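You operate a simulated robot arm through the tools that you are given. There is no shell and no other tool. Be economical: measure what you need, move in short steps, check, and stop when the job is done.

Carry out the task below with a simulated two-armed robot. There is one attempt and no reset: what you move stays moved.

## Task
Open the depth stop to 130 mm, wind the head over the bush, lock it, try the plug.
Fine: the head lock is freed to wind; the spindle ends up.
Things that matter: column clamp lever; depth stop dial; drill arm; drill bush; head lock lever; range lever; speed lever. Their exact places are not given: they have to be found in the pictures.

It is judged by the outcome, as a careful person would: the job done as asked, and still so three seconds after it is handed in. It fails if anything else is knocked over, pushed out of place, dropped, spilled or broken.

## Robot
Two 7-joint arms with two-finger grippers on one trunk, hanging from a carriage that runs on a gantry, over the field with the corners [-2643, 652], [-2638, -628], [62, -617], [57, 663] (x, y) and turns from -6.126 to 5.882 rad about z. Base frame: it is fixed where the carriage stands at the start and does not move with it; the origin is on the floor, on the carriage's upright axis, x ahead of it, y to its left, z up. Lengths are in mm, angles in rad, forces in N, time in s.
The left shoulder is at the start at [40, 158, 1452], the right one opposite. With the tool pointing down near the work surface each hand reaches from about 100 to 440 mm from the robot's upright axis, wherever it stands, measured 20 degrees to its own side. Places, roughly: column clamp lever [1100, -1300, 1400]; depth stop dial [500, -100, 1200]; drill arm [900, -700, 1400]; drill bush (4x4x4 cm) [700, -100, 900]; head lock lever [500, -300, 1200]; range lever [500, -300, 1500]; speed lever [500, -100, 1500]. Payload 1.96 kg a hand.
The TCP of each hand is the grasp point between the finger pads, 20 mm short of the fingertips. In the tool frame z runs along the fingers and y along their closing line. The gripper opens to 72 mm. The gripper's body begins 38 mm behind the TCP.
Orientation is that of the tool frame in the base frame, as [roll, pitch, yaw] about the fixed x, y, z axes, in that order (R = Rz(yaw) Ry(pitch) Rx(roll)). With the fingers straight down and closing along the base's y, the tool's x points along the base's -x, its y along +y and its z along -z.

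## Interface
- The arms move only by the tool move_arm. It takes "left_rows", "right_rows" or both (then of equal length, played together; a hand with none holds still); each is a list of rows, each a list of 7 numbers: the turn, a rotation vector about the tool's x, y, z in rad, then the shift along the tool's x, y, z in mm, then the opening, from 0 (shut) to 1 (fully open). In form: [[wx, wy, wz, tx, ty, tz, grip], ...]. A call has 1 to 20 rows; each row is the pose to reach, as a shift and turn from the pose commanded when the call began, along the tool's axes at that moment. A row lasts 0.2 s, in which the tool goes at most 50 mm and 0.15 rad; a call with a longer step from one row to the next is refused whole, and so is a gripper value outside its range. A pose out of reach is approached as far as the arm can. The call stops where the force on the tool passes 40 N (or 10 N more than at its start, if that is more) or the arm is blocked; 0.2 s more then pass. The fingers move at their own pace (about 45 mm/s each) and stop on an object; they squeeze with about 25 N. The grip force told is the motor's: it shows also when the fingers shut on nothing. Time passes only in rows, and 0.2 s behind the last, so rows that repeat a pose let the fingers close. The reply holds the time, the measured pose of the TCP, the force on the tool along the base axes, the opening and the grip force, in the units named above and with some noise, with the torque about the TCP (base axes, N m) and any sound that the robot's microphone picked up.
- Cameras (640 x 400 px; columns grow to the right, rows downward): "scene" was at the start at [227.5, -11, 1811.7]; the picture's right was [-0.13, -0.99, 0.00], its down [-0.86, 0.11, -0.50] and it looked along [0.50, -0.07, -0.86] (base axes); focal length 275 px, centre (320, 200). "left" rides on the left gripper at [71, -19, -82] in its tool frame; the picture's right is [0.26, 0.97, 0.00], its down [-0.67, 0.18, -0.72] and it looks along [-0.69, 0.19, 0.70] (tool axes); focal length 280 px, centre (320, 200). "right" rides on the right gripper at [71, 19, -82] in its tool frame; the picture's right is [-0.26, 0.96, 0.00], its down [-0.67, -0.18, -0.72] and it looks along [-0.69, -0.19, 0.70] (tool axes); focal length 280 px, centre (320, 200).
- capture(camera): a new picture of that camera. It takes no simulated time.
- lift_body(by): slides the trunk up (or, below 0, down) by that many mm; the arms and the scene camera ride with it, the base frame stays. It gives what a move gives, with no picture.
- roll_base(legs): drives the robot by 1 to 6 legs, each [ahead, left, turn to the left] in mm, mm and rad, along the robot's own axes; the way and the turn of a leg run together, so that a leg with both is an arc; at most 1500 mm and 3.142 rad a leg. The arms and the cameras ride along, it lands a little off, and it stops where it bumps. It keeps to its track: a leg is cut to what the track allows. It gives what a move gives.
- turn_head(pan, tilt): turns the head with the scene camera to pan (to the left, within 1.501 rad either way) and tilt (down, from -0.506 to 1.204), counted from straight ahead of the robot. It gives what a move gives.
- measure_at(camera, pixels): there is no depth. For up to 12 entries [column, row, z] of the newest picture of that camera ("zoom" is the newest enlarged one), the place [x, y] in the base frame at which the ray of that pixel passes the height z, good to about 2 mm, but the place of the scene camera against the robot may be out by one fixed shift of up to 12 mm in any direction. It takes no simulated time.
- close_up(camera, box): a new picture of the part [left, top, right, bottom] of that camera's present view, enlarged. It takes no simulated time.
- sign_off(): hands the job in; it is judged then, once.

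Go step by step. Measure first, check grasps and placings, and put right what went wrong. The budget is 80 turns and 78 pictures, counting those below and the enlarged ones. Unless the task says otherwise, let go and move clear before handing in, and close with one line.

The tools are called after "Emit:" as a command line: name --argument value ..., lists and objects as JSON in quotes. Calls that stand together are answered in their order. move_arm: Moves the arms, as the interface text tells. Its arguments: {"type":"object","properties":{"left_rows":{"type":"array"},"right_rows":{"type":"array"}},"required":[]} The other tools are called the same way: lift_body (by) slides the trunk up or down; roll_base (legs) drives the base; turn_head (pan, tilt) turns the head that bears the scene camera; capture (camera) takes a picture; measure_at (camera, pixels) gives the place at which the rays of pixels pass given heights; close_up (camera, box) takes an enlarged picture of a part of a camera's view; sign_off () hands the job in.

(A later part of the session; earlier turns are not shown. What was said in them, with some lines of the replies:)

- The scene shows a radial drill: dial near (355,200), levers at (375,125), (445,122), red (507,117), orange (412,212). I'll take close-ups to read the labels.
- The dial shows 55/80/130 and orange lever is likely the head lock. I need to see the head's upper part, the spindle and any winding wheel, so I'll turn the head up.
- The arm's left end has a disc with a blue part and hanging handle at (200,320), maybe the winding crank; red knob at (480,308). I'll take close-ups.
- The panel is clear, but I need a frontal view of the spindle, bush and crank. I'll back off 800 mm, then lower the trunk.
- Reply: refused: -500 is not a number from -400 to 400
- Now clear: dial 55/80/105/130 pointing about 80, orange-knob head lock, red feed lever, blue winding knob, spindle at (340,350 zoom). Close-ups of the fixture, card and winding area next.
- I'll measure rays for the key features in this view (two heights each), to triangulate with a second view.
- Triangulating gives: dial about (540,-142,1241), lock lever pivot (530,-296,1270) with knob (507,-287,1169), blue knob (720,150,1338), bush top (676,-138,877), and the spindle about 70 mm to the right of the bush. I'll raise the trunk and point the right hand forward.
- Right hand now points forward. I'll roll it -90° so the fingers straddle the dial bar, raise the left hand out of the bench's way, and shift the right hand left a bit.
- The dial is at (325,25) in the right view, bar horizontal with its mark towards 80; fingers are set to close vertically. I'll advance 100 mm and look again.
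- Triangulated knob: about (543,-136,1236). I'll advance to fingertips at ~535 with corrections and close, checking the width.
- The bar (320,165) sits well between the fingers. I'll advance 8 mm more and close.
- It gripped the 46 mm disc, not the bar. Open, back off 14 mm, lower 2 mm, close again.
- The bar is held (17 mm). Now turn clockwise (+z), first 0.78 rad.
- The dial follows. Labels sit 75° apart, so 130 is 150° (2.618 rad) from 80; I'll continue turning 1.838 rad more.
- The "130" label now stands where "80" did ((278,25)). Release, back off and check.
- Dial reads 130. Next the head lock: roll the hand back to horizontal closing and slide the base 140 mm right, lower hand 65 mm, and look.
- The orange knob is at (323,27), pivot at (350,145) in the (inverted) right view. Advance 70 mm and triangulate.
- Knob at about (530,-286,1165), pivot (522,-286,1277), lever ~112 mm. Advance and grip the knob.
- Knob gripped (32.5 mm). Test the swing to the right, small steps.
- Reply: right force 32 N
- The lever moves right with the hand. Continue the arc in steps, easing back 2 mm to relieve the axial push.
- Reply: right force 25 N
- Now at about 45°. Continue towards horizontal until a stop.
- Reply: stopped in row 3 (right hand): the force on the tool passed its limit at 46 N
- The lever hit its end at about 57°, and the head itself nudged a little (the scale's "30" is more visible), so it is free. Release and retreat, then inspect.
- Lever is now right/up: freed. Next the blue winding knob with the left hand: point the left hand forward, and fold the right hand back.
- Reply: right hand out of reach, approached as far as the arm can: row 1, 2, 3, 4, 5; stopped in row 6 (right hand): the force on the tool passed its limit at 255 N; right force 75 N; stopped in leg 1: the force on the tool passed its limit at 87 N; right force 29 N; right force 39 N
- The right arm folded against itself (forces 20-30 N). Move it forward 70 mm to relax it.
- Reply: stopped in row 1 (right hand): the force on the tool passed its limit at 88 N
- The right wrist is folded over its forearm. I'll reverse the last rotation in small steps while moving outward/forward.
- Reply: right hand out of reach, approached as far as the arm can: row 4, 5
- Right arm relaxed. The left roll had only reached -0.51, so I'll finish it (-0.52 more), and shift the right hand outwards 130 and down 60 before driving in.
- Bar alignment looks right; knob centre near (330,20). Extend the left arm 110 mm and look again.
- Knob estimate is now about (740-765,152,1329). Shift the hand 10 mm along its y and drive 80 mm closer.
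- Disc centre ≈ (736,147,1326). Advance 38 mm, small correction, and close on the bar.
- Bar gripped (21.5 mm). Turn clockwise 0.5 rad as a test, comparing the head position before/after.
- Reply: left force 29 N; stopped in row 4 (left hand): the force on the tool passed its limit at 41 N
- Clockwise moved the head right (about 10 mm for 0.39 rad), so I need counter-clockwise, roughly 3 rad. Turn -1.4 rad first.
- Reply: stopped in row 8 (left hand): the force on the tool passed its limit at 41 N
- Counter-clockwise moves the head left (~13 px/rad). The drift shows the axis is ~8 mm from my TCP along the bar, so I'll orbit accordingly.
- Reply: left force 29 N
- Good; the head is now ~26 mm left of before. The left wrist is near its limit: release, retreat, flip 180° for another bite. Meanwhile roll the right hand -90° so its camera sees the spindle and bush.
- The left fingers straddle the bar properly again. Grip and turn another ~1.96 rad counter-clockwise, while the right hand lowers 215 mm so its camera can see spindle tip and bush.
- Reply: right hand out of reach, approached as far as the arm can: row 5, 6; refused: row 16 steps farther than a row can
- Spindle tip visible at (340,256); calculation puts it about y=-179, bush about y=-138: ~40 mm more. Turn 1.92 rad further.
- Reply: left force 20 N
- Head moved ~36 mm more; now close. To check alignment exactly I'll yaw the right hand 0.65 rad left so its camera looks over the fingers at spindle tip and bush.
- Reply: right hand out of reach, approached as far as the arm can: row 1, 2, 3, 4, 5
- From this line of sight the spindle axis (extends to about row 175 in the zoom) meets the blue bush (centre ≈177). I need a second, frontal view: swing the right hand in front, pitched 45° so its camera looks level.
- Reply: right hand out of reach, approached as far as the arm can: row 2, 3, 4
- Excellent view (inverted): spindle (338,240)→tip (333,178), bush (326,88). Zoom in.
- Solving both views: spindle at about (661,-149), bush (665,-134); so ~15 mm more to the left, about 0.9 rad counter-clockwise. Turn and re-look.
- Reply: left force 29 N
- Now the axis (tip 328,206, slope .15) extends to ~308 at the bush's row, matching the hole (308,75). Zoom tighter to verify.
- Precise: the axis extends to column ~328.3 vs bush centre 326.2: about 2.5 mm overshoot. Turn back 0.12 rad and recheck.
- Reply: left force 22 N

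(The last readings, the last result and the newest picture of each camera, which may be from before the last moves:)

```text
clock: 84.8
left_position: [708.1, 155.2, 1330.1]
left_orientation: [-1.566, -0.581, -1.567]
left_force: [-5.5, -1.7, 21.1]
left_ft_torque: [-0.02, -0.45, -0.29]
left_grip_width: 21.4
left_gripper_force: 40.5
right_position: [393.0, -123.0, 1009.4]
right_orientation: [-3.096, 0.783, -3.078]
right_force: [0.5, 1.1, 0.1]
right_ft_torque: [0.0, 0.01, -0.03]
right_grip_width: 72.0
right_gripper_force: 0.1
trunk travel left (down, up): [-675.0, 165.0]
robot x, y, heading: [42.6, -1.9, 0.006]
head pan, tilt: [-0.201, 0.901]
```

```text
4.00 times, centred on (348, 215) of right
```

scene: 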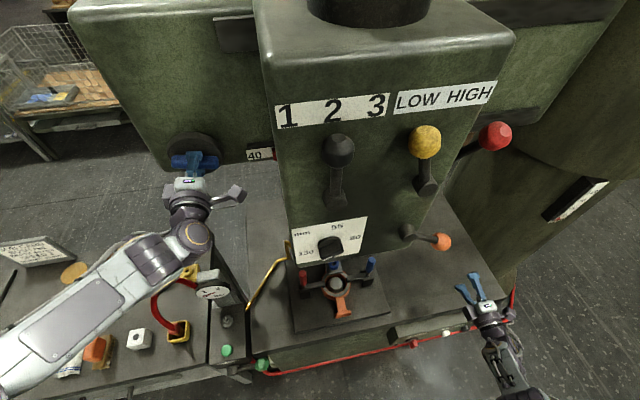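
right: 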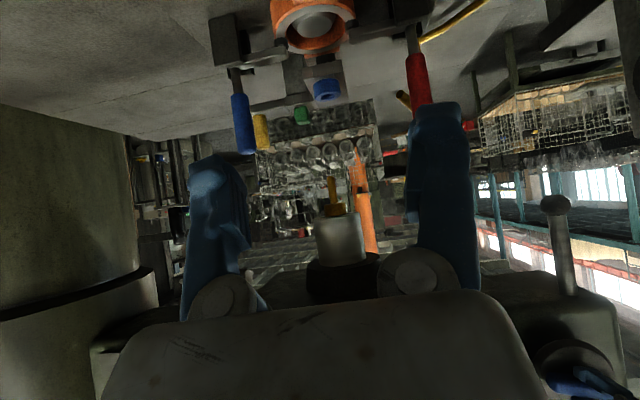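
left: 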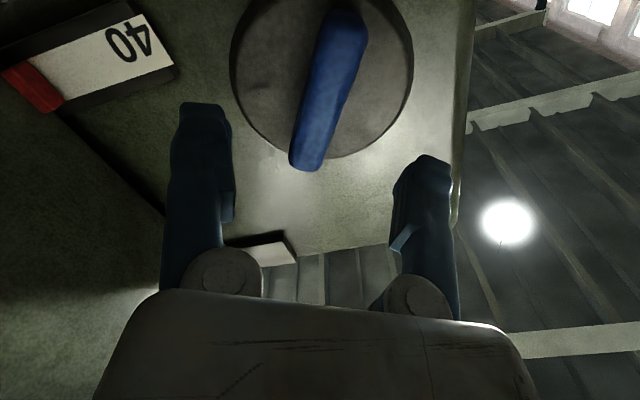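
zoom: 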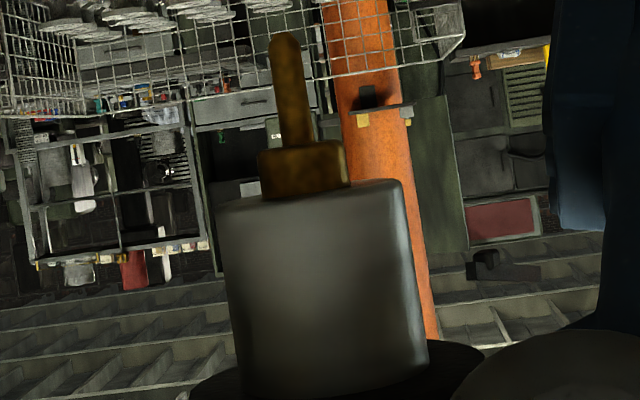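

Now within about 1.5 mm. One more 0.05 rad, then release the knob, retreat the left hand, and back the base off for the lock lever.

Emit:
move_arm --left_rows '[[0, 0, 0.05, 0, 0, 0, 0], [0, 0, 0.05, 0, 0, 0, 0], [0, 0, 0.05, 0, 0, 0, 0.5], [0, 0, 0.05, 0, 0, 0, 1], [0, 0, 0.05, 0, 0, -40, 1], [0, 0, 0.05, 0, 0, -80, 1], [0, 0, 0.05, 0, 0, -120, 1]]'

Emit:
close_up --camera "right" --box '[230, 50, 440, 290]'

```text
clock: 86.4
left_position: [587.4, 156.3, 1328.2]
left_orientation: [-1.568, -0.533, -1.566]
left_force: [0.1, 0.0, -0.1]
left_ft_torque: [0.0, 0.05, -0.03]
left_grip_width: 71.8
left_gripper_force: 0.1
right_position: [391.5, -121.2, 1008.1]
right_orientation: [-3.096, 0.782, -3.077]
right_force: [-0.3, 0.1, -0.6]
right_ft_torque: [-0.01, -0.02, 0.01]
right_grip_width: 71.9
right_gripper_force: 0.1
trunk travel left (down, up): [-675.0, 165.0]
robot x, y, heading: [40.9, 2.3, 0.004]
head pan, tilt: [-0.201, 0.901]
```

```text
1.67 times, centred on (335, 170) of right
```

zoom: 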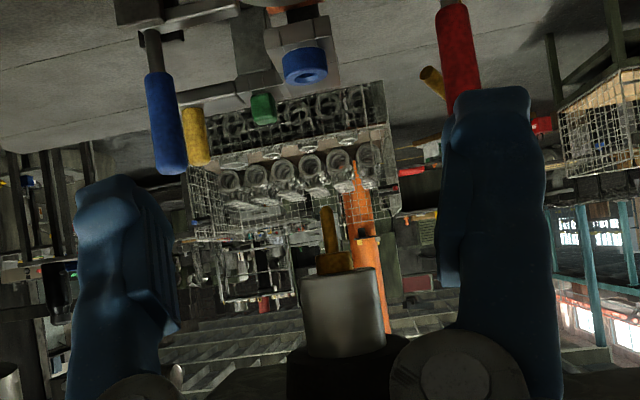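

Alignment held after release (tip 326 → ~307 vs bush 308). Back off and bring the right hand towards the lock lever.

Emit:
roll_base --legs '[[-190, 0, 0]]'

Emit:
move_arm --right_rows '[[0, -0.065, 0, -24, -8, -1, 1], [0, -0.13, 0, -48, -16, -2, 1], [0, -0.195, 0, -73, -25, -3, 1], [0, -0.26, 0, -97, -33, -3, 1], [0, -0.33, 0, -121, -42, -4, 1], [0, -0.39, 0, -145, -50, -5, 1], [0, -0.46, 0, -170, -58, -6, 1], [0, -0.52, 0, -194, -66, -7, 1], [0, -0.59, 0, -218, -75, -8, 1], [0, -0.65, 0, -242, -83, -8, 1], [0, -0.72, 0, -266, -92, -9, 1], [0, -0.785, 0, -291, -100, -10, 1]]'

Emit:
move_arm --right_rows '[[0, 0, -0.13, 0, -11, 0, 1], [0, 0, -0.26, 0, -22, 0, 1], [0, 0, -0.39, 0, -33, 0, 1], [0, 0, -0.52, 0, -44, 0, 1], [0, 0, -0.65, 0, -55, 0, 1], [0, 0, -0.78, 0, -66, 0, 1], [0, 0, -0.91, 0, -77, 0, 1], [0, 0, -1.03, 0, -89, 0, 1]]'

Emit:
capture --camera "right"

Emit:
turn_head --pan -0.15 --tilt 0.75

Emit:
capture --camera "scene"

```text
clock: 88.0
left_position: [397.5, 153.7, 1328.6]
left_orientation: [-1.569, -0.532, -1.568]
left_force: [-0.3, -0.2, 0.6]
left_ft_torque: [-0.03, -0.01, -0.02]
left_grip_width: 71.9
left_gripper_force: 0.0
right_position: [202.0, -123.5, 1008.9]
right_orientation: [-3.098, 0.783, -3.077]
right_force: [0.6, 0.5, 0.8]
right_ft_torque: [0.01, 0.01, -0.01]
right_grip_width: 72.0
right_gripper_force: 0.0
trunk travel left (down, up): [-675.0, 165.0]
robot x, y, heading: [-143.0, -2.0, 0.009]
head pan, tilt: [-0.201, 0.901]
```

```text
clock: 90.6
left_position: [398.2, 155.4, 1327.2]
left_orientation: [-1.566, -0.532, -1.567]
left_force: [0.0, -0.2, -0.8]
left_ft_torque: [-0.02, 0.0, -0.03]
left_grip_width: 71.8
left_gripper_force: 0.2
right_position: [404.0, -211.1, 1224.7]
right_orientation: [-1.633, 1.538, -1.601]
right_force: [-0.4, -0.1, -0.2]
right_ft_torque: [-0.03, 0.02, -0.01]
right_grip_width: 71.9
right_gripper_force: 0.0
trunk travel left (down, up): [-675.0, 165.0]
robot x, y, heading: [-146.1, 2.1, 0.003]
head pan, tilt: [-0.201, 0.901]
```

```text
clock: 92.4
left_position: [398.4, 154.0, 1327.5]
left_orientation: [-1.569, -0.531, -1.567]
left_force: [-0.6, 0.5, 0.1]
left_ft_torque: [-0.04, 0.0, -0.02]
left_grip_width: 72.0
left_gripper_force: 0.0
right_position: [405.4, -298.7, 1226.5]
right_orientation: [-1.573, 0.505, -1.541]
right_force: [1.1, 0.4, -0.5]
right_ft_torque: [0.0, 0.0, -0.01]
right_grip_width: 71.9
right_gripper_force: 0.0
trunk travel left (down, up): [-675.0, 165.0]
robot x, y, heading: [-147.2, -2.3, 0.008]
head pan, tilt: [-0.201, 0.901]
```

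```text
14 pictures are left
```

right: 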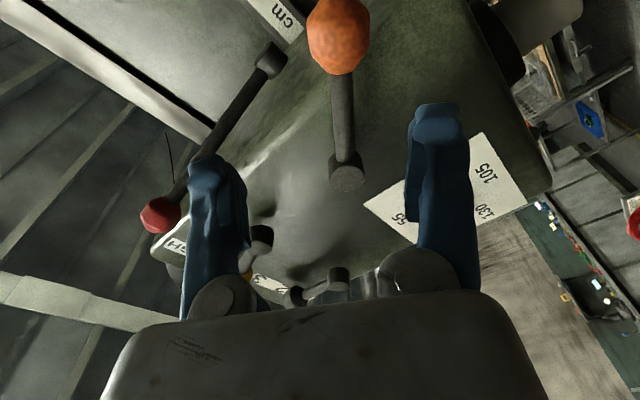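

```text
clock: 93.1
left_position: [398.5, 154.5, 1326.8]
left_orientation: [-1.566, -0.531, -1.568]
left_force: [0.1, -0.7, -0.2]
left_ft_torque: [0.0, 0.0, 0.0]
left_grip_width: 71.8
left_gripper_force: 0.1
right_position: [405.5, -298.1, 1226.5]
right_orientation: [-1.575, 0.51, -1.541]
right_force: [-1.1, 0.7, -0.1]
right_ft_torque: [0.0, 0.02, -0.03]
right_grip_width: 72.0
right_gripper_force: 0.0
trunk travel left (down, up): [-675.0, 165.0]
robot x, y, heading: [-144.8, 1.7, 0.0]
head pan, tilt: [-0.15, 0.75]
```

```text
13 pictures are left
```

scene: 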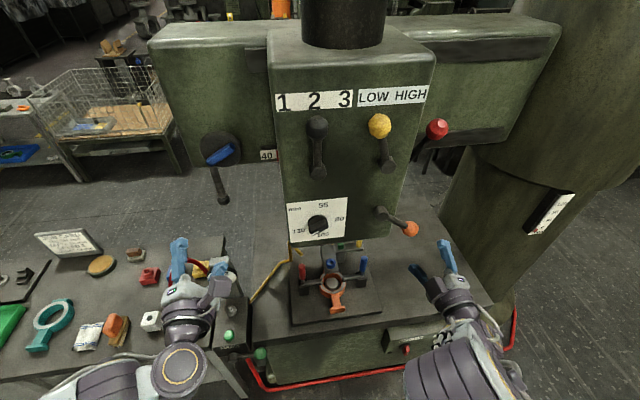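

Lock knob computed at about (530,-298,1211), pivot (522,-204,1280). Advance and grip.

Emit:
move_arm --right_rows '[[0, 0, 0, 5, 5, 40, 1], [0, 0, 0, 10.7, 11.3, 80, 1], [0, 0, 0, 10.7, 11.3, 121, 1], [0, 0, 0, 10.7, 11.3, 121, 0.6], [0, 0, 0, 10.7, 11.3, 121, 0.3], [0, 0, 0, 10.7, 11.3, 121, 0], [0, 0, 0, 10.7, 11.3, 121, 0], [0, 0, 0, 10.7, 11.3, 121, 0]]'

```text
clock: 94.9
left_position: [398.3, 153.5, 1327.5]
left_orientation: [-1.567, -0.531, -1.567]
left_force: [-0.1, -0.3, -0.4]
left_ft_torque: [-0.04, -0.01, -0.01]
left_grip_width: 72.0
left_gripper_force: 0.1
right_position: [525.3, -296.6, 1206.8]
right_orientation: [-1.576, 0.508, -1.54]
right_force: [6.1, 0.4, -8.2]
right_ft_torque: [-0.47, 0.13, -0.03]
right_grip_width: 32.4
right_gripper_force: 40.1
trunk travel left (down, up): [-675.0, 165.0]
robot x, y, heading: [-145.4, -1.4, 0.004]
head pan, tilt: [-0.15, 0.75]
```

Knob held. Swing it down along the arc back to the locked (hanging) position.

Emit:
move_arm --right_rows '[[0, 0, 0.1, -2, 11, 0, 0], [0, 0, 0.2, -5, 21.7, 0.5, 0], [0, 0, 0.3, -9.2, 32.2, 1, 0], [0, 0, 0.4, -14.3, 42.1, 1.2, 0], [0, 0, 0.5, -20.4, 51.6, 1.5, 0], [0, 0, 0.6, -27.4, 60.2, 2, 0], [0, 0, 0.7, -35.3, 68.2, 2.2, 0], [0, 0, 0.8, -43.8, 75.4, 2.5, 0], [0, 0, 0.9, -53.1, 81.6, 3, 0], [0, 0, 0.94, -57, 84, 3, 0]]'

Emit:
close_up --camera "scene" --box '[240, 80, 480, 290]'

```text
clock: 96.1
left_position: [396.2, 152.7, 1327.0]
left_orientation: [-1.569, -0.533, -1.567]
left_force: [-0.5, -0.4, 0.5]
left_ft_torque: [0.01, -0.02, 0.01]
left_grip_width: 72.0
left_gripper_force: 0.0
right_position: [525.2, -259.1, 1177.0]
right_orientation: [-1.569, 0.983, -1.538]
right_force: [-18.7, -0.4, 8.4]
right_ft_torque: [0.35, 0.54, -0.44]
right_grip_width: 32.0
right_gripper_force: 39.9
trunk travel left (down, up): [-675.0, 165.0]
robot x, y, heading: [-147.2, 2.1, 0.007]
head pan, tilt: [-0.15, 0.75]
stopped in row 6 (right hand): the force on the tool passed its limit at 46 N (the readings are from after the stop); the commanded pose is now the measured one
```

```text
1.90 times, centred on (360, 185) of scene
```

zoom: 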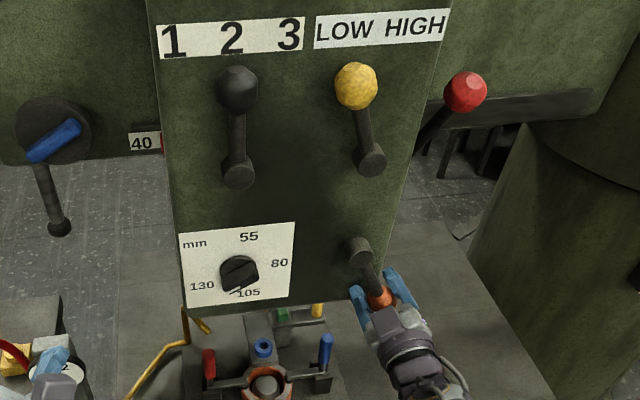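

Stopped halfway by axial rubbing (-19 N in x). Ease back 2 mm and continue to vertical.

Emit:
move_arm --right_rows '[[0, 0, 0, 0, 0, -2, 0], [0, 0, 0.1, -1.5, 11.1, -2, 0], [0, 0, 0.2, -4.1, 22, -1.7, 0], [0, 0, 0.3, -7.7, 32.6, -1.5, 0], [0, 0, 0.4, -12.5, 42.8, -1.2, 0], [0, 0, 0.5, -18.1, 52.4, -1, 0]]'

```text
clock: 97.4
left_position: [397.2, 152.7, 1327.9]
left_orientation: [-1.569, -0.533, -1.569]
left_force: [-0.4, 0.4, -0.3]
left_ft_torque: [-0.01, 0.01, -0.01]
left_grip_width: 72.0
left_gripper_force: 0.1
right_position: [526.0, -217.1, 1166.1]
right_orientation: [-1.503, 1.397, -1.476]
right_force: [-13.5, -3.6, 12.1]
right_ft_torque: [0.42, 1.31, -0.57]
right_grip_width: 32.6
right_gripper_force: 39.9
trunk travel left (down, up): [-675.0, 165.0]
robot x, y, heading: [-146.2, 2.5, -0.002]
head pan, tilt: [-0.15, 0.75]
stopped in row 6 (right hand): the force on the tool passed its limit at 43 N (the readings are from after the stop); the commanded pose is now the measured one
```

Nearly vertical (~0.1 rad left). Finish the swing to the stop.

Emit:
move_arm --right_rows '[[0, 0, 0, -1, 0, -2, 0], [0, 0, 0.06, -1, 6, -2, 0], [0, 0, 0.12, -1.5, 13, -2, 0], [0, 0, 0.15, -2, 17, -2, 0]]'

Emit:
close_up --camera "scene" --box '[240, 80, 480, 290]'

```text
clock: 98.3
left_position: [399.4, 148.7, 1328.3]
left_orientation: [-1.566, -0.532, -1.571]
left_force: [-0.1, -0.6, 0.0]
left_ft_torque: [0.0, 0.0, 0.01]
left_grip_width: 72.1
left_gripper_force: 0.1
right_position: [525.2, -214.9, 1167.8]
right_orientation: [-1.273, 1.518, -1.265]
right_force: [11.6, -14.5, 0.1]
right_ft_torque: [-0.26, -0.12, -0.49]
right_grip_width: 32.6
right_gripper_force: 39.5
trunk travel left (down, up): [-675.0, 165.0]
robot x, y, heading: [-143.3, -2.4, 0.002]
head pan, tilt: [-0.15, 0.75]
stopped in row 4 (right hand): the force on the tool passed its limit at 43 N (the readings are from after the stop); the commanded pose is now the measured one
```

```text
1.90 times, centred on (360, 185) of scene
```

zoom: 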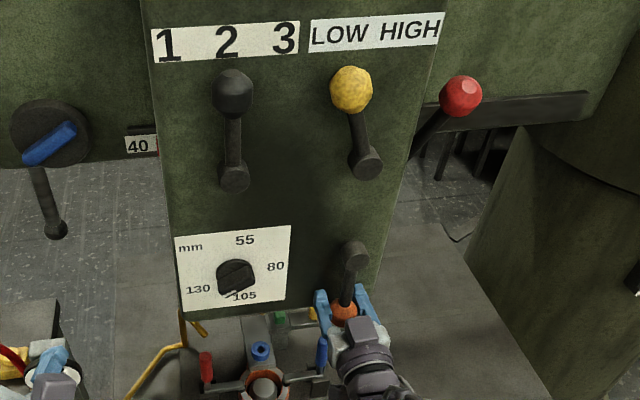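

Lever is vertical at its stop and the head did not shift. Release, retreat 100 mm, and compare with the original lever picture.

Emit:
move_arm --right_rows '[[0, 0, 0, 0, 0, 0, 0.5], [0, 0, 0, 0, 0, 0, 1], [0, 0, 0, 0, 0, -35, 1], [0, 0, 0, 0, 0, -70, 1], [0, 0, 0, 0, 0, -105, 1]]'

Emit:
capture --camera "right"

```text
clock: 99.5
left_position: [397.9, 152.3, 1328.1]
left_orientation: [-1.569, -0.532, -1.571]
left_force: [-0.3, 0.7, -0.4]
left_ft_torque: [0.01, 0.01, 0.01]
left_grip_width: 71.9
left_gripper_force: 0.2
right_position: [418.0, -209.7, 1167.2]
right_orientation: [-1.308, 1.525, -1.29]
right_force: [-0.2, 0.2, -0.1]
right_ft_torque: [0.0, 0.04, 0.0]
right_grip_width: 72.2
right_gripper_force: 0.0
trunk travel left (down, up): [-675.0, 165.0]
robot x, y, heading: [-143.5, 0.5, 0.003]
head pan, tilt: [-0.15, 0.75]
```

```text
10 pictures are left
```

right: 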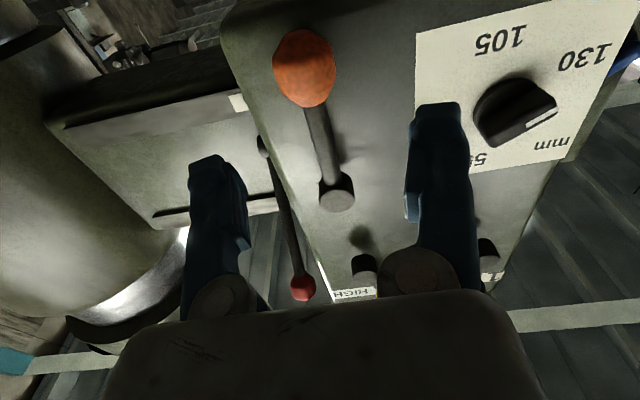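

The lever is truly vertical (locked). The red feed lever: hub ≈ (677,-321,1301), ball ≈ (536,-306,1476). I'll raise the trunk 150, shift the base right 80, bring the right hand to ball height and look.

Emit:
lift_body --by 150

Emit:
roll_base --legs '[[0, -80, 0]]'

Emit:
move_arm --right_rows '[[0, 0, 0.01, -35, -5, 0, 0.8], [0, 0, 0.02, -70, -10, 0, 0.8], [0, 0, 0.03, -105, -15, 0, 0.8], [0, 0, 0.04, -140, -20, 0, 0.8], [0, 0, 0.044, -158, -20, 0, 0.8], [0, 0, 0.044, -158, -20, 0, 0.8]]'

Emit:
capture --camera "right"

```text
clock: 101.3
left_position: [397.7, 150.1, 1477.8]
left_orientation: [-1.568, -0.531, -1.571]
left_force: [0.2, 0.1, -0.2]
left_ft_torque: [0.01, -0.02, 0.01]
left_grip_width: 72.0
left_gripper_force: 0.2
right_position: [418.8, -209.6, 1316.3]
right_orientation: [-1.307, 1.527, -1.29]
right_force: [0.8, -0.7, 0.4]
right_ft_torque: [0.0, 0.01, 0.03]
right_grip_width: 71.9
right_gripper_force: 0.0
trunk travel left (down, up): [-825.0, 15.0]
robot x, y, heading: [-147.9, -1.1, 0.005]
head pan, tilt: [-0.15, 0.75]
```

```text
clock: 102.3
left_position: [396.8, 74.5, 1477.6]
left_orientation: [-1.567, -0.532, -1.572]
left_force: [0.9, -0.4, -0.5]
left_ft_torque: [0.02, 0.0, 0.0]
left_grip_width: 72.0
left_gripper_force: 0.1
right_position: [418.5, -287.2, 1316.4]
right_orientation: [-1.306, 1.526, -1.285]
right_force: [0.6, 0.0, 0.1]
right_ft_torque: [0.01, 0.01, 0.01]
right_grip_width: 71.7
right_gripper_force: 0.1
trunk travel left (down, up): [-825.0, 15.0]
robot x, y, heading: [-150.3, -76.0, 0.001]
head pan, tilt: [-0.15, 0.75]
```

```text
clock: 103.7
left_position: [397.1, 75.4, 1476.9]
left_orientation: [-1.567, -0.531, -1.571]
left_force: [-0.1, -0.5, 0.6]
left_ft_torque: [-0.03, 0.0, -0.03]
left_grip_width: 72.1
left_gripper_force: 0.0
right_position: [416.8, -298.6, 1474.7]
right_orientation: [-0.021, 1.559, -0.003]
right_force: [-0.6, -0.7, -0.2]
right_ft_torque: [0.01, 0.0, 0.02]
right_grip_width: 57.6
right_gripper_force: 0.1
trunk travel left (down, up): [-825.0, 15.0]
robot x, y, heading: [-143.0, -78.9, 0.002]
head pan, tilt: [-0.15, 0.75]
```

```text
9 pictures are left
```

right: 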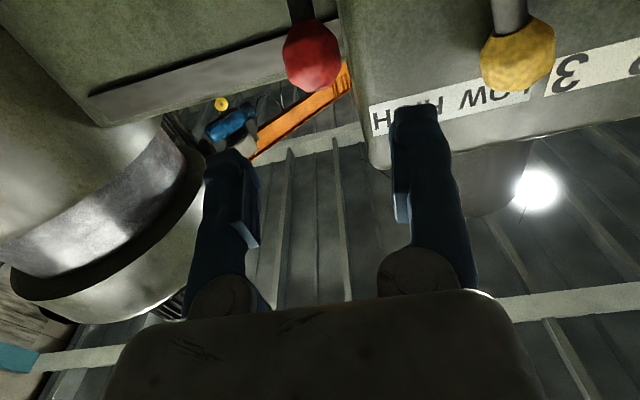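

Red ball at (312,56): about (530,-303,1466). Advance with 58 mm opening and grip.

Emit:
move_arm --right_rows '[[0, 0, 0, 3, -2, 36, 0.8], [0, 0, 0, 6, -4, 72, 0.8], [0, 0, 0, 9, -4.5, 107, 0.8], [0, 0, 0, 9, -4.5, 107, 0.5], [0, 0, 0, 9, -4.5, 107, 0.2], [0, 0, 0, 9, -4.5, 107, 0], [0, 0, 0, 9, -4.5, 107, 0]]'

Emit:
capture --camera "right"

```text
clock: 105.3
left_position: [397.0, 74.5, 1477.6]
left_orientation: [-1.567, -0.532, -1.57]
left_force: [-0.2, 0.5, -0.1]
left_ft_torque: [0.0, 0.02, 0.02]
left_grip_width: 71.9
left_gripper_force: 0.0
right_position: [523.6, -300.9, 1467.2]
right_orientation: [0.02, 1.56, 0.039]
right_force: [4.1, 2.2, -4.8]
right_ft_torque: [0.01, -0.37, 0.13]
right_grip_width: 36.7
right_gripper_force: 39.8
trunk travel left (down, up): [-825.0, 15.0]
robot x, y, heading: [-147.2, -81.0, 0.006]
head pan, tilt: [-0.15, 0.75]
```

```text
8 pictures are left
```

right: 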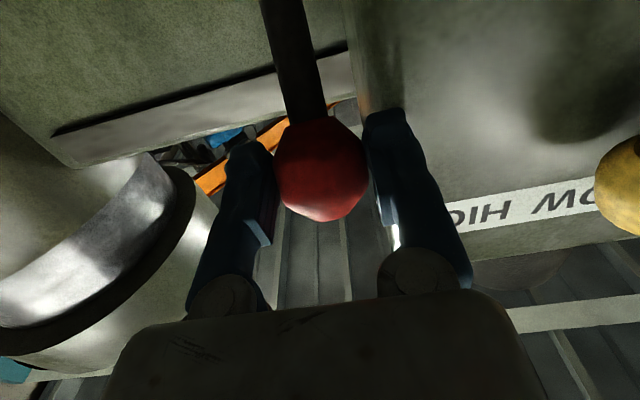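

Ball gripped (36.7 mm). Pull along the arc around the hub, first 0.4 rad.

Emit:
move_arm --right_rows '[[0, 0, 0, 12.4, 0, -12.8, 0], [0, 0, 0, 25.8, 0, -24.6, 0], [0, 0, 0, 40.1, 0, -35.2, 0], [0, 0, 0, 55.3, 0, -44.7, 0], [0, 0, 0, 71.1, 0, -52.9, 0]]'

```text
clock: 106.5
left_position: [398.2, 74.8, 1477.5]
left_orientation: [-1.568, -0.533, -1.572]
left_force: [-0.4, -0.2, 1.0]
left_ft_torque: [0.02, -0.01, 0.03]
left_grip_width: 72.3
left_gripper_force: 0.1
right_position: [471.7, -303.7, 1394.6]
right_orientation: [-0.108, 1.56, -0.091]
right_force: [0.1, 1.2, -0.8]
right_ft_torque: [0.02, -0.02, -0.05]
right_grip_width: 0.0
right_gripper_force: 30.3
trunk travel left (down, up): [-825.0, 15.0]
robot x, y, heading: [-142.6, -81.0, 0.003]
head pan, tilt: [-0.15, 0.75]
```

The ball slipped out (width 0). Check where the lever is now.

Emit:
capture --camera "right"

```text
7 pictures are left
```

right: 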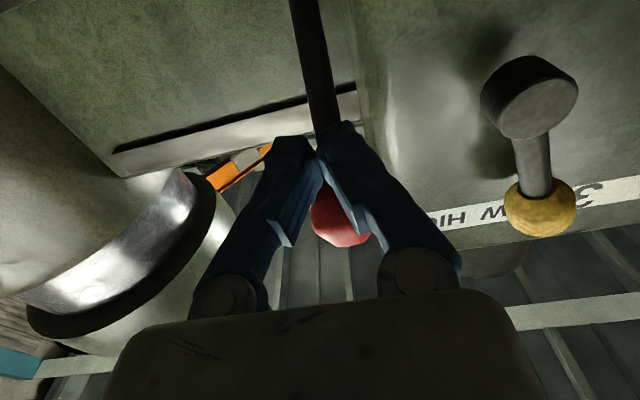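

The lever sprang back up to about (525,-302,1469). Better: open the fingers ~20 mm so the ball nests between them from below, and push down from above. Back out, rise, and come over the ball.

Emit:
move_arm --right_rows '[[0, 0, 0, 0, 0, -35, 0.1], [0, 0, 0, -45, 0, -35, 0.28], [0, 0, 0, -90, 0, -35, 0.28], [0, 0, 0, -135, 0, -35, 0.28], [0, 0, 0, -135, 2, 10, 0.28], [0, 0, 0, -135, 2, 53, 0.28], [0, 0, 0, -135, 2, 53, 0.28]]'

Emit:
capture --camera "right"

```text
clock: 108.1
left_position: [397.9, 74.2, 1477.8]
left_orientation: [-1.567, -0.534, -1.571]
left_force: [0.1, 0.0, 0.8]
left_ft_torque: [-0.01, -0.01, 0.0]
left_grip_width: 71.6
left_gripper_force: 0.1
right_position: [524.0, -297.0, 1529.3]
right_orientation: [-0.02, 1.558, -0.001]
right_force: [-0.1, -0.2, -0.1]
right_ft_torque: [-0.01, -0.02, 0.02]
right_grip_width: 19.9
right_gripper_force: 0.1
trunk travel left (down, up): [-825.0, 15.0]
robot x, y, heading: [-144.3, -76.6, 0.001]
head pan, tilt: [-0.15, 0.75]
```

```text
6 pictures are left
```

right: 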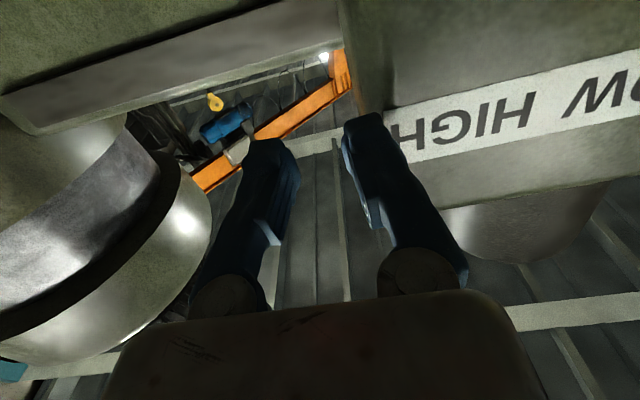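

Over the ball now (y −297, want −302). Lower onto it gently.

Emit:
move_arm --right_rows '[[0, 0, 0, 18, -5, 0, 0.28], [0, 0, 0, 28, -5, 0, 0.28], [0, 0, 0, 36, -5, 0, 0.28], [0, 0, 0, 40, -5, 0, 0.28]]'

```text
clock: 109.1
left_position: [398.3, 74.5, 1478.2]
left_orientation: [-1.568, -0.532, -1.57]
left_force: [0.8, -1.3, 0.7]
left_ft_torque: [0.02, 0.0, -0.02]
left_grip_width: 71.8
left_gripper_force: 0.0
right_position: [524.2, -303.6, 1490.1]
right_orientation: [-0.011, 1.56, 0.01]
right_force: [-0.5, -0.2, 0.5]
right_ft_torque: [-0.01, -0.03, -0.02]
right_grip_width: 20.0
right_gripper_force: 0.1
trunk travel left (down, up): [-825.0, 15.0]
robot x, y, heading: [-144.8, -76.4, -0.001]
head pan, tilt: [-0.15, 0.75]
```

No contact yet at 1490. Follow the arc downwards, with 5 mm extra drop.

Emit:
move_arm --right_rows '[[0, 0, 0, 6, 0, 0, 0.28], [0, 0, 0, 12, 0, -6, 0.28], [0, 0, 0, 18, 0, -12.8, 0.28], [0, 0, 0, 31, 0, -24.6, 0.28], [0, 0, 0, 45, 0, -35.2, 0.28], [0, 0, 0, 60, 0, -44.7, 0.28]]'

```text
clock: 110.5
left_position: [397.5, 74.6, 1478.0]
left_orientation: [-1.564, -0.531, -1.57]
left_force: [-0.8, 0.5, -0.3]
left_ft_torque: [0.0, -0.03, 0.01]
left_grip_width: 72.0
left_gripper_force: 0.1
right_position: [478.3, -306.1, 1428.3]
right_orientation: [-0.017, 1.558, 0.003]
right_force: [-0.8, 3.3, 4.4]
right_ft_torque: [0.11, 0.04, -0.06]
right_grip_width: 21.8
right_gripper_force: 1.0
trunk travel left (down, up): [-825.0, 15.0]
robot x, y, heading: [-148.8, -76.3, 0.002]
head pan, tilt: [-0.15, 0.75]
```

Light steady contact (4 N up) – the lever is following. Continue to horizontal.

Emit:
move_arm --right_rows '[[0, 0, 0, 15.8, 0, -8.3, 0.28], [0, 0, 0, 32.2, 0, -15.2, 0.28], [0, 0, 0, 49.2, 0, -20.8, 0.28], [0, 0, 0, 66.5, 0, -25, 0.28], [0, 0, 0, 84.1, 0, -27.9, 0.28], [0, 0, 0, 101.9, 0, -29.3, 0.28], [0, 0, 0, 110.8, 0, -29.5, 0.28]]'

Emit:
capture --camera "scene"

```text
clock: 112.1
left_position: [397.9, 74.5, 1477.9]
left_orientation: [-1.568, -0.532, -1.571]
left_force: [-0.6, -0.3, -0.2]
left_ft_torque: [-0.02, -0.01, 0.0]
left_grip_width: 71.9
left_gripper_force: 0.1
right_position: [451.0, -306.8, 1318.9]
right_orientation: [-0.09, 1.558, -0.071]
right_force: [0.1, -0.4, 1.2]
right_ft_torque: [0.03, 0.04, 0.01]
right_grip_width: 20.3
right_gripper_force: 0.2
trunk travel left (down, up): [-825.0, 15.0]
robot x, y, heading: [-145.7, -78.8, 0.0]
head pan, tilt: [-0.15, 0.75]
```

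```text
5 pictures are left
```

scene: 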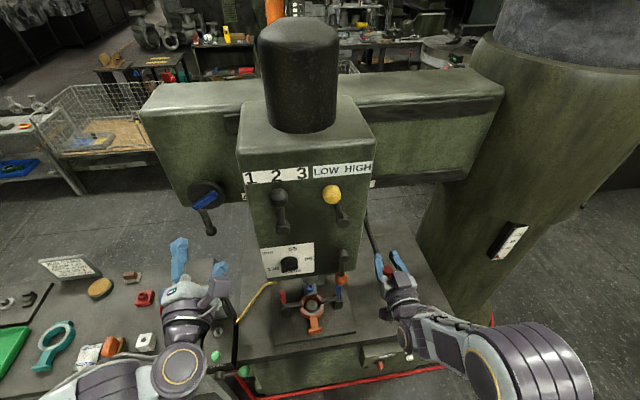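

The lever is coming down (ball at (398,265)). Continue past horizontal, watching force.

Emit:
move_arm --right_rows '[[0, 0, 0, 17.6, 0, 0.7, 0.28], [0, 0, 0, 35.3, 0, 2.8, 0.28], [0, 0, 0, 52.8, 0, 6.3, 0.28], [0, 0, 0, 70, 0, 11.2, 0.28], [0, 0, 0, 86.8, 0, 17.5, 0.28]]'

```text
clock: 113.3
left_position: [399.6, 76.7, 1480.0]
left_orientation: [-1.566, -0.531, -1.572]
left_force: [0.6, -0.5, -0.1]
left_ft_torque: [0.02, -0.01, -0.01]
left_grip_width: 72.0
left_gripper_force: 0.0
right_position: [472.1, -304.1, 1238.3]
right_orientation: [0.156, 1.546, 0.178]
right_force: [-0.3, 16.0, 31.1]
right_ft_torque: [0.59, 0.57, -0.41]
right_grip_width: 24.3
right_gripper_force: 3.1
trunk travel left (down, up): [-825.0, 15.0]
robot x, y, heading: [-147.9, -78.3, 0.005]
head pan, tilt: [-0.15, 0.75]
```

Resistance rose to 31 N at lever angle ≈71° of turn: either full depth or plug on the bush face. Close-up under the head to see.

Emit:
close_up --camera "scene" --box '[260, 230, 400, 340]'

```text
3.64 times, centred on (330, 285) of scene
```

zoom: 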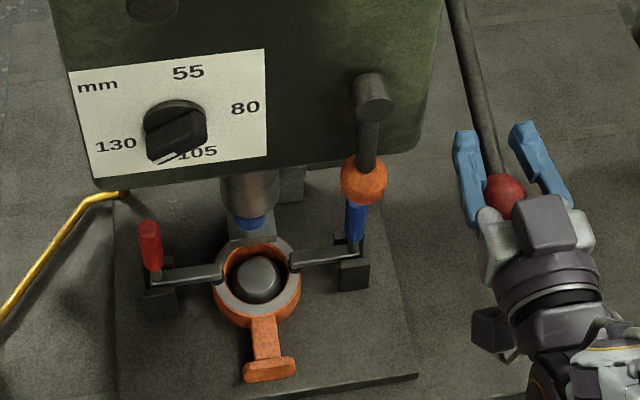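

The quill bottom (250,205) sits directly above the blue bush with no brass visible, so the plug is in the bush. Press a few mm more to confirm the bottom.

Emit:
move_arm --right_rows '[[0, 0, 0, 4, 0, 2, 0.28], [0, 0, 0, 8, 0, 4, 0.28], [0, 0, 0, 8, 0, 4, 0.28]]'

```text
clock: 114.1
left_position: [399.7, 77.5, 1479.2]
left_orientation: [-1.567, -0.528, -1.57]
left_force: [0.2, -0.5, -0.2]
left_ft_torque: [0.02, 0.04, 0.01]
left_grip_width: 72.0
left_gripper_force: 0.0
right_position: [476.7, -303.0, 1225.5]
right_orientation: [0.277, 1.557, 0.297]
right_force: [16.3, 27.3, 9.0]
right_ft_torque: [0.41, 0.11, -0.92]
right_grip_width: 29.8
right_gripper_force: 8.0
trunk travel left (down, up): [-825.0, 15.0]
robot x, y, heading: [-148.0, -79.0, 0.004]
head pan, tilt: [-0.15, 0.75]
```

The fingers are being wedged apart: it is bottomed. Now follow the lever back up along the reverse arc.

Emit:
move_arm --right_rows '[[0, 0, 0, -20, 0, -8, 0.28], [0, 0, 0, -46, 0, -16, 0.28], [0, 0, 0, -64, 0, -20, 0.28], [0, 0, 0, -82, 0, -22, 0.28], [0, 0, 0, -100, 0, -22.7, 0.28], [0, 0, 0, -126, 0, -21, 0.28], [0, 0, 0, -144, 0, -18, 0.28], [0, 0, 0, -161, 0, -14, 0.28], [0, 0, 0, -178, 0, -8, 0.28], [0, 0, 0, -195, 0, -1, 0.28], [0, 0, 0, -211, 0, 7, 0.28], [0, 0, 0, -226, 0, 16, 0.28], [0, 0, 0, -240, 0, 27, 0.28], [0, 0, 0, -254, 0, 38, 0.28], [0, 0, 0, -266, 0, 47, 0.28], [0, 0, 0, -280, 0, 47, 0.28], [0, 0, 0, -300, 0, 47, 0.28]]'

Emit:
capture --camera "scene"

```text
clock: 114.8
left_position: [400.0, 78.1, 1479.0]
left_orientation: [-1.567, -0.531, -1.569]
left_force: [1.1, 0.6, -1.0]
left_ft_torque: [0.06, 0.04, 0.02]
left_grip_width: 71.9
left_gripper_force: 0.0
right_position: [460.8, -300.6, 1280.8]
right_orientation: [0.408, 1.552, 0.432]
right_force: [18.4, 13.3, 2.3]
right_ft_torque: [0.32, -0.02, -0.31]
right_grip_width: 29.7
right_gripper_force: 7.3
trunk travel left (down, up): [-825.0, 15.0]
robot x, y, heading: [-145.5, -76.0, 0.003]
head pan, tilt: [-0.15, 0.75]
stopped in row 3 (right hand): the force on the tool passed its limit at 46 N (the readings are from after the stop); the commanded pose is now the measured one
```

```text
3 pictures are left
```

scene: 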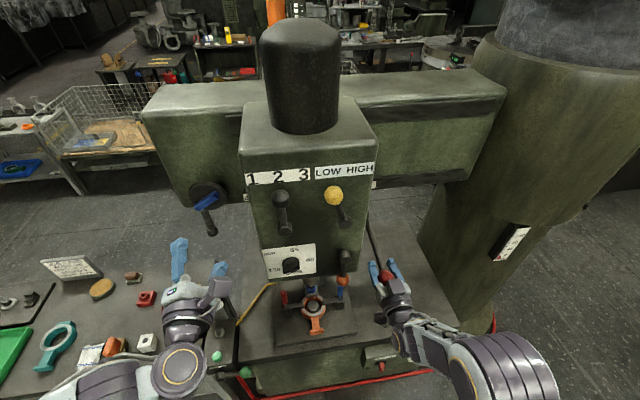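

The hand rose 55 mm but with side forces. I'll open, centre on the ball properly (24 mm lower, 8 mm further in) and grip it to lift the lever positively.

Emit:
move_arm --right_rows '[[0, 0, 0, 0, 0, 0, 0.6], [0, 0, 0, 0, 0, 2, 0.9], [0, 0, 0, 12, 0, 5, 0.9], [0, 0, 0, 22, 0, 8, 0.9], [0, 0, 0, 22, 0, 8, 0.5], [0, 0, 0, 22, 0, 8, 0.2], [0, 0, 0, 22, 0, 8, 0], [0, 0, 0, 22, 0, 8, 0]]'

```text
clock: 116.6
left_position: [398.8, 75.7, 1479.7]
left_orientation: [-1.566, -0.532, -1.569]
left_force: [0.1, -0.2, 0.1]
left_ft_torque: [0.03, -0.01, 0.0]
left_grip_width: 72.0
left_gripper_force: 0.1
right_position: [465.6, -303.1, 1256.7]
right_orientation: [0.251, 1.557, 0.274]
right_force: [5.8, 10.3, -0.8]
right_ft_torque: [-0.09, 0.02, -0.26]
right_grip_width: 0.1
right_gripper_force: 16.6
trunk travel left (down, up): [-825.0, 15.0]
robot x, y, heading: [-146.0, -75.6, 0.001]
head pan, tilt: [-0.15, 0.75]
```

Closed on nothing. One close-up to see where the lever is.

Emit:
close_up --camera "scene" --box '[255, 170, 435, 340]'

```text
2.35 times, centred on (345, 255) of scene
```

zoom: 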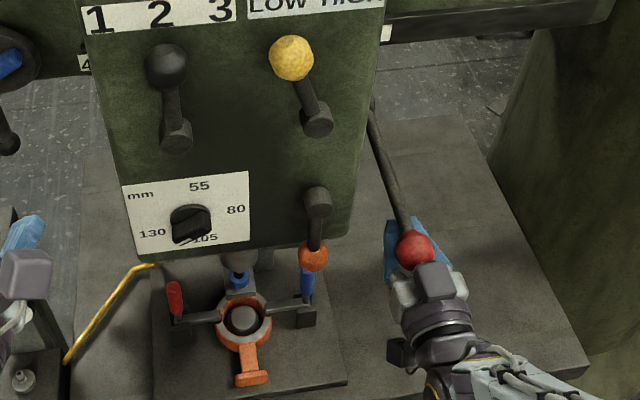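

The ball sits on top of the closed fingers, so the lever can be lifted from below. Open to a 20 mm V and push it up along the arc.

Emit:
move_arm --right_rows '[[0, 0, 0, 0, 0, 0, 0.28], [0, 0, 0, -10, 0, -3, 0.28], [0, 0, 0, -20, 0, -3.5, 0.28], [0, 0, 0, -34, 0, -3, 0.28], [0, 0, 0, -47, 0, -2, 0.28], [0, 0, 0, -65, 0, 2, 0.28], [0, 0, 0, -82, 0, 5, 0.28], [0, 0, 0, -99, 0, 11, 0.28], [0, 0, 0, -115, 0, 17, 0.28], [0, 0, 0, -131, 0, 26, 0.28], [0, 0, 0, -146, 0, 35, 0.28], [0, 0, 0, -160, 0, 45, 0.28], [0, 0, 0, -174, 0, 53, 0.28], [0, 0, 0, -184, 0, 55, 0.28]]'

```text
clock: 119.6
left_position: [397.4, 77.6, 1479.3]
left_orientation: [-1.569, -0.53, -1.568]
left_force: [0.0, -0.3, 0.5]
left_ft_torque: [0.02, -0.01, 0.02]
left_grip_width: 71.9
left_gripper_force: 0.1
right_position: [518.5, -302.4, 1437.9]
right_orientation: [0.605, 1.559, 0.627]
right_force: [11.5, 20.9, -20.2]
right_ft_torque: [-0.51, 0.09, -0.41]
right_grip_width: 29.4
right_gripper_force: 6.9
trunk travel left (down, up): [-825.0, 15.0]
robot x, y, heading: [-146.5, -76.2, 0.002]
head pan, tilt: [-0.15, 0.75]
```

Resistance 20 N, ball about z 1458; original was ~1467. Push the last bit until the stop.

Emit:
move_arm --right_rows '[[0, 0, 0, -5, -1, 2, 0.28], [0, 0, 0, -10, -2, 3, 0.28], [0, 0, 0, -15, -2, 3, 0.28], [0, 0, 0, -18, -2, 3, 0.28]]'

```text
clock: 120.5
left_position: [396.6, 77.4, 1478.6]
left_orientation: [-1.569, -0.531, -1.568]
left_force: [-0.2, -0.6, -0.8]
left_ft_torque: [0.01, 0.0, -0.05]
left_grip_width: 72.1
left_gripper_force: 0.0
right_position: [521.5, -300.7, 1451.5]
right_orientation: [1.153, 1.564, 1.18]
right_force: [0.8, 12.1, -6.0]
right_ft_torque: [-0.09, 0.2, 0.2]
right_grip_width: 33.3
right_gripper_force: 10.0
trunk travel left (down, up): [-825.0, 15.0]
robot x, y, heading: [-147.1, -80.1, 0.002]
head pan, tilt: [-0.15, 0.75]
stopped in row 4 (right hand): the force on the tool passed its limit at 43 N (the readings are from after the stop); the commanded pose is now the measured one
```

Ball is back at z≈1468 against its stop. Open, retreat to the earlier viewing pose, and compare the ball's pixel.

Emit:
move_arm --right_rows '[[0, 0, 0, 0, 0, 0, 0.75], [0, 0, 0, 0, 0, 0, 0.8], [0, 0, 0, 0, 0, -35, 0.8], [0, 0, 0, -10, 0, -70, 0.8], [0, 0, 0, -23, 2, -104, 0.8], [0, 0, 0, -23, 2, -104, 0.8]]'

Emit:
capture --camera "right"

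```text
clock: 121.9
left_position: [397.7, 75.1, 1477.4]
left_orientation: [-1.567, -0.533, -1.569]
left_force: [0.0, 0.1, 0.2]
left_ft_torque: [-0.03, 0.01, -0.01]
left_grip_width: 71.9
left_gripper_force: 0.1
right_position: [417.5, -303.6, 1478.0]
right_orientation: [0.39, 1.561, 0.412]
right_force: [0.6, 0.0, -0.4]
right_ft_torque: [-0.01, -0.02, -0.05]
right_grip_width: 57.6
right_gripper_force: 0.1
trunk travel left (down, up): [-825.0, 15.0]
robot x, y, heading: [-145.5, -81.1, 0.005]
head pan, tilt: [-0.15, 0.75]
```

```text
1 pictures are left
```

right: 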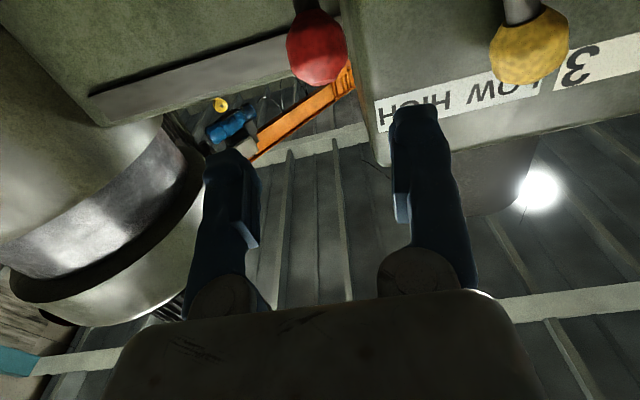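

The ball is back at (317,47) versus (312,56) originally (matching the small pose shift), so the spindle is up and stays. Back off and use the last picture for a final check.

Emit:
roll_base --legs '[[-200, 0, 0]]'

Emit:
close_up --camera "scene" --box '[180, 80, 460, 300]'

```text
clock: 123.5
left_position: [194.4, 76.7, 1479.0]
left_orientation: [-1.568, -0.534, -1.565]
left_force: [-0.2, 0.8, 0.0]
left_ft_torque: [0.04, 0.04, -0.02]
left_grip_width: 71.8
left_gripper_force: 0.1
right_position: [216.4, -303.7, 1477.7]
right_orientation: [0.409, 1.566, 0.434]
right_force: [-0.1, -0.3, 0.2]
right_ft_torque: [0.0, 0.03, 0.02]
right_grip_width: 57.6
right_gripper_force: 0.1
trunk travel left (down, up): [-825.0, 15.0]
robot x, y, heading: [-349.7, -80.5, 0.008]
head pan, tilt: [-0.15, 0.75]
```

```text
1.82 times, centred on (320, 190) of scene
```

zoom: 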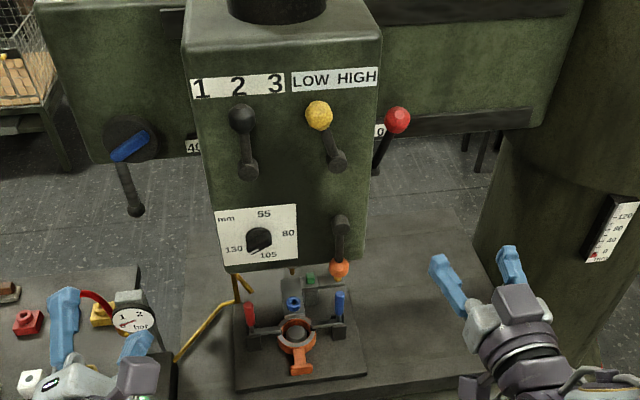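

The final view shows the dial mark along the 130 direction, the lock lever hanging down, the spindle up with its plug above the blue bush at (293,302), and the other levers as they were. Both hands are clear, so I'm handing in.

Emit:
sign_off

```text
The job is handed in.
```

I set the depth stop to 130 mm, wound the head over the blue bush and locked it. I then tried the plug in the bush and raised the spindle again. The job card asks for a red bush and 80 mm; I followed your 130 mm and used the blue bush already in the fixture.
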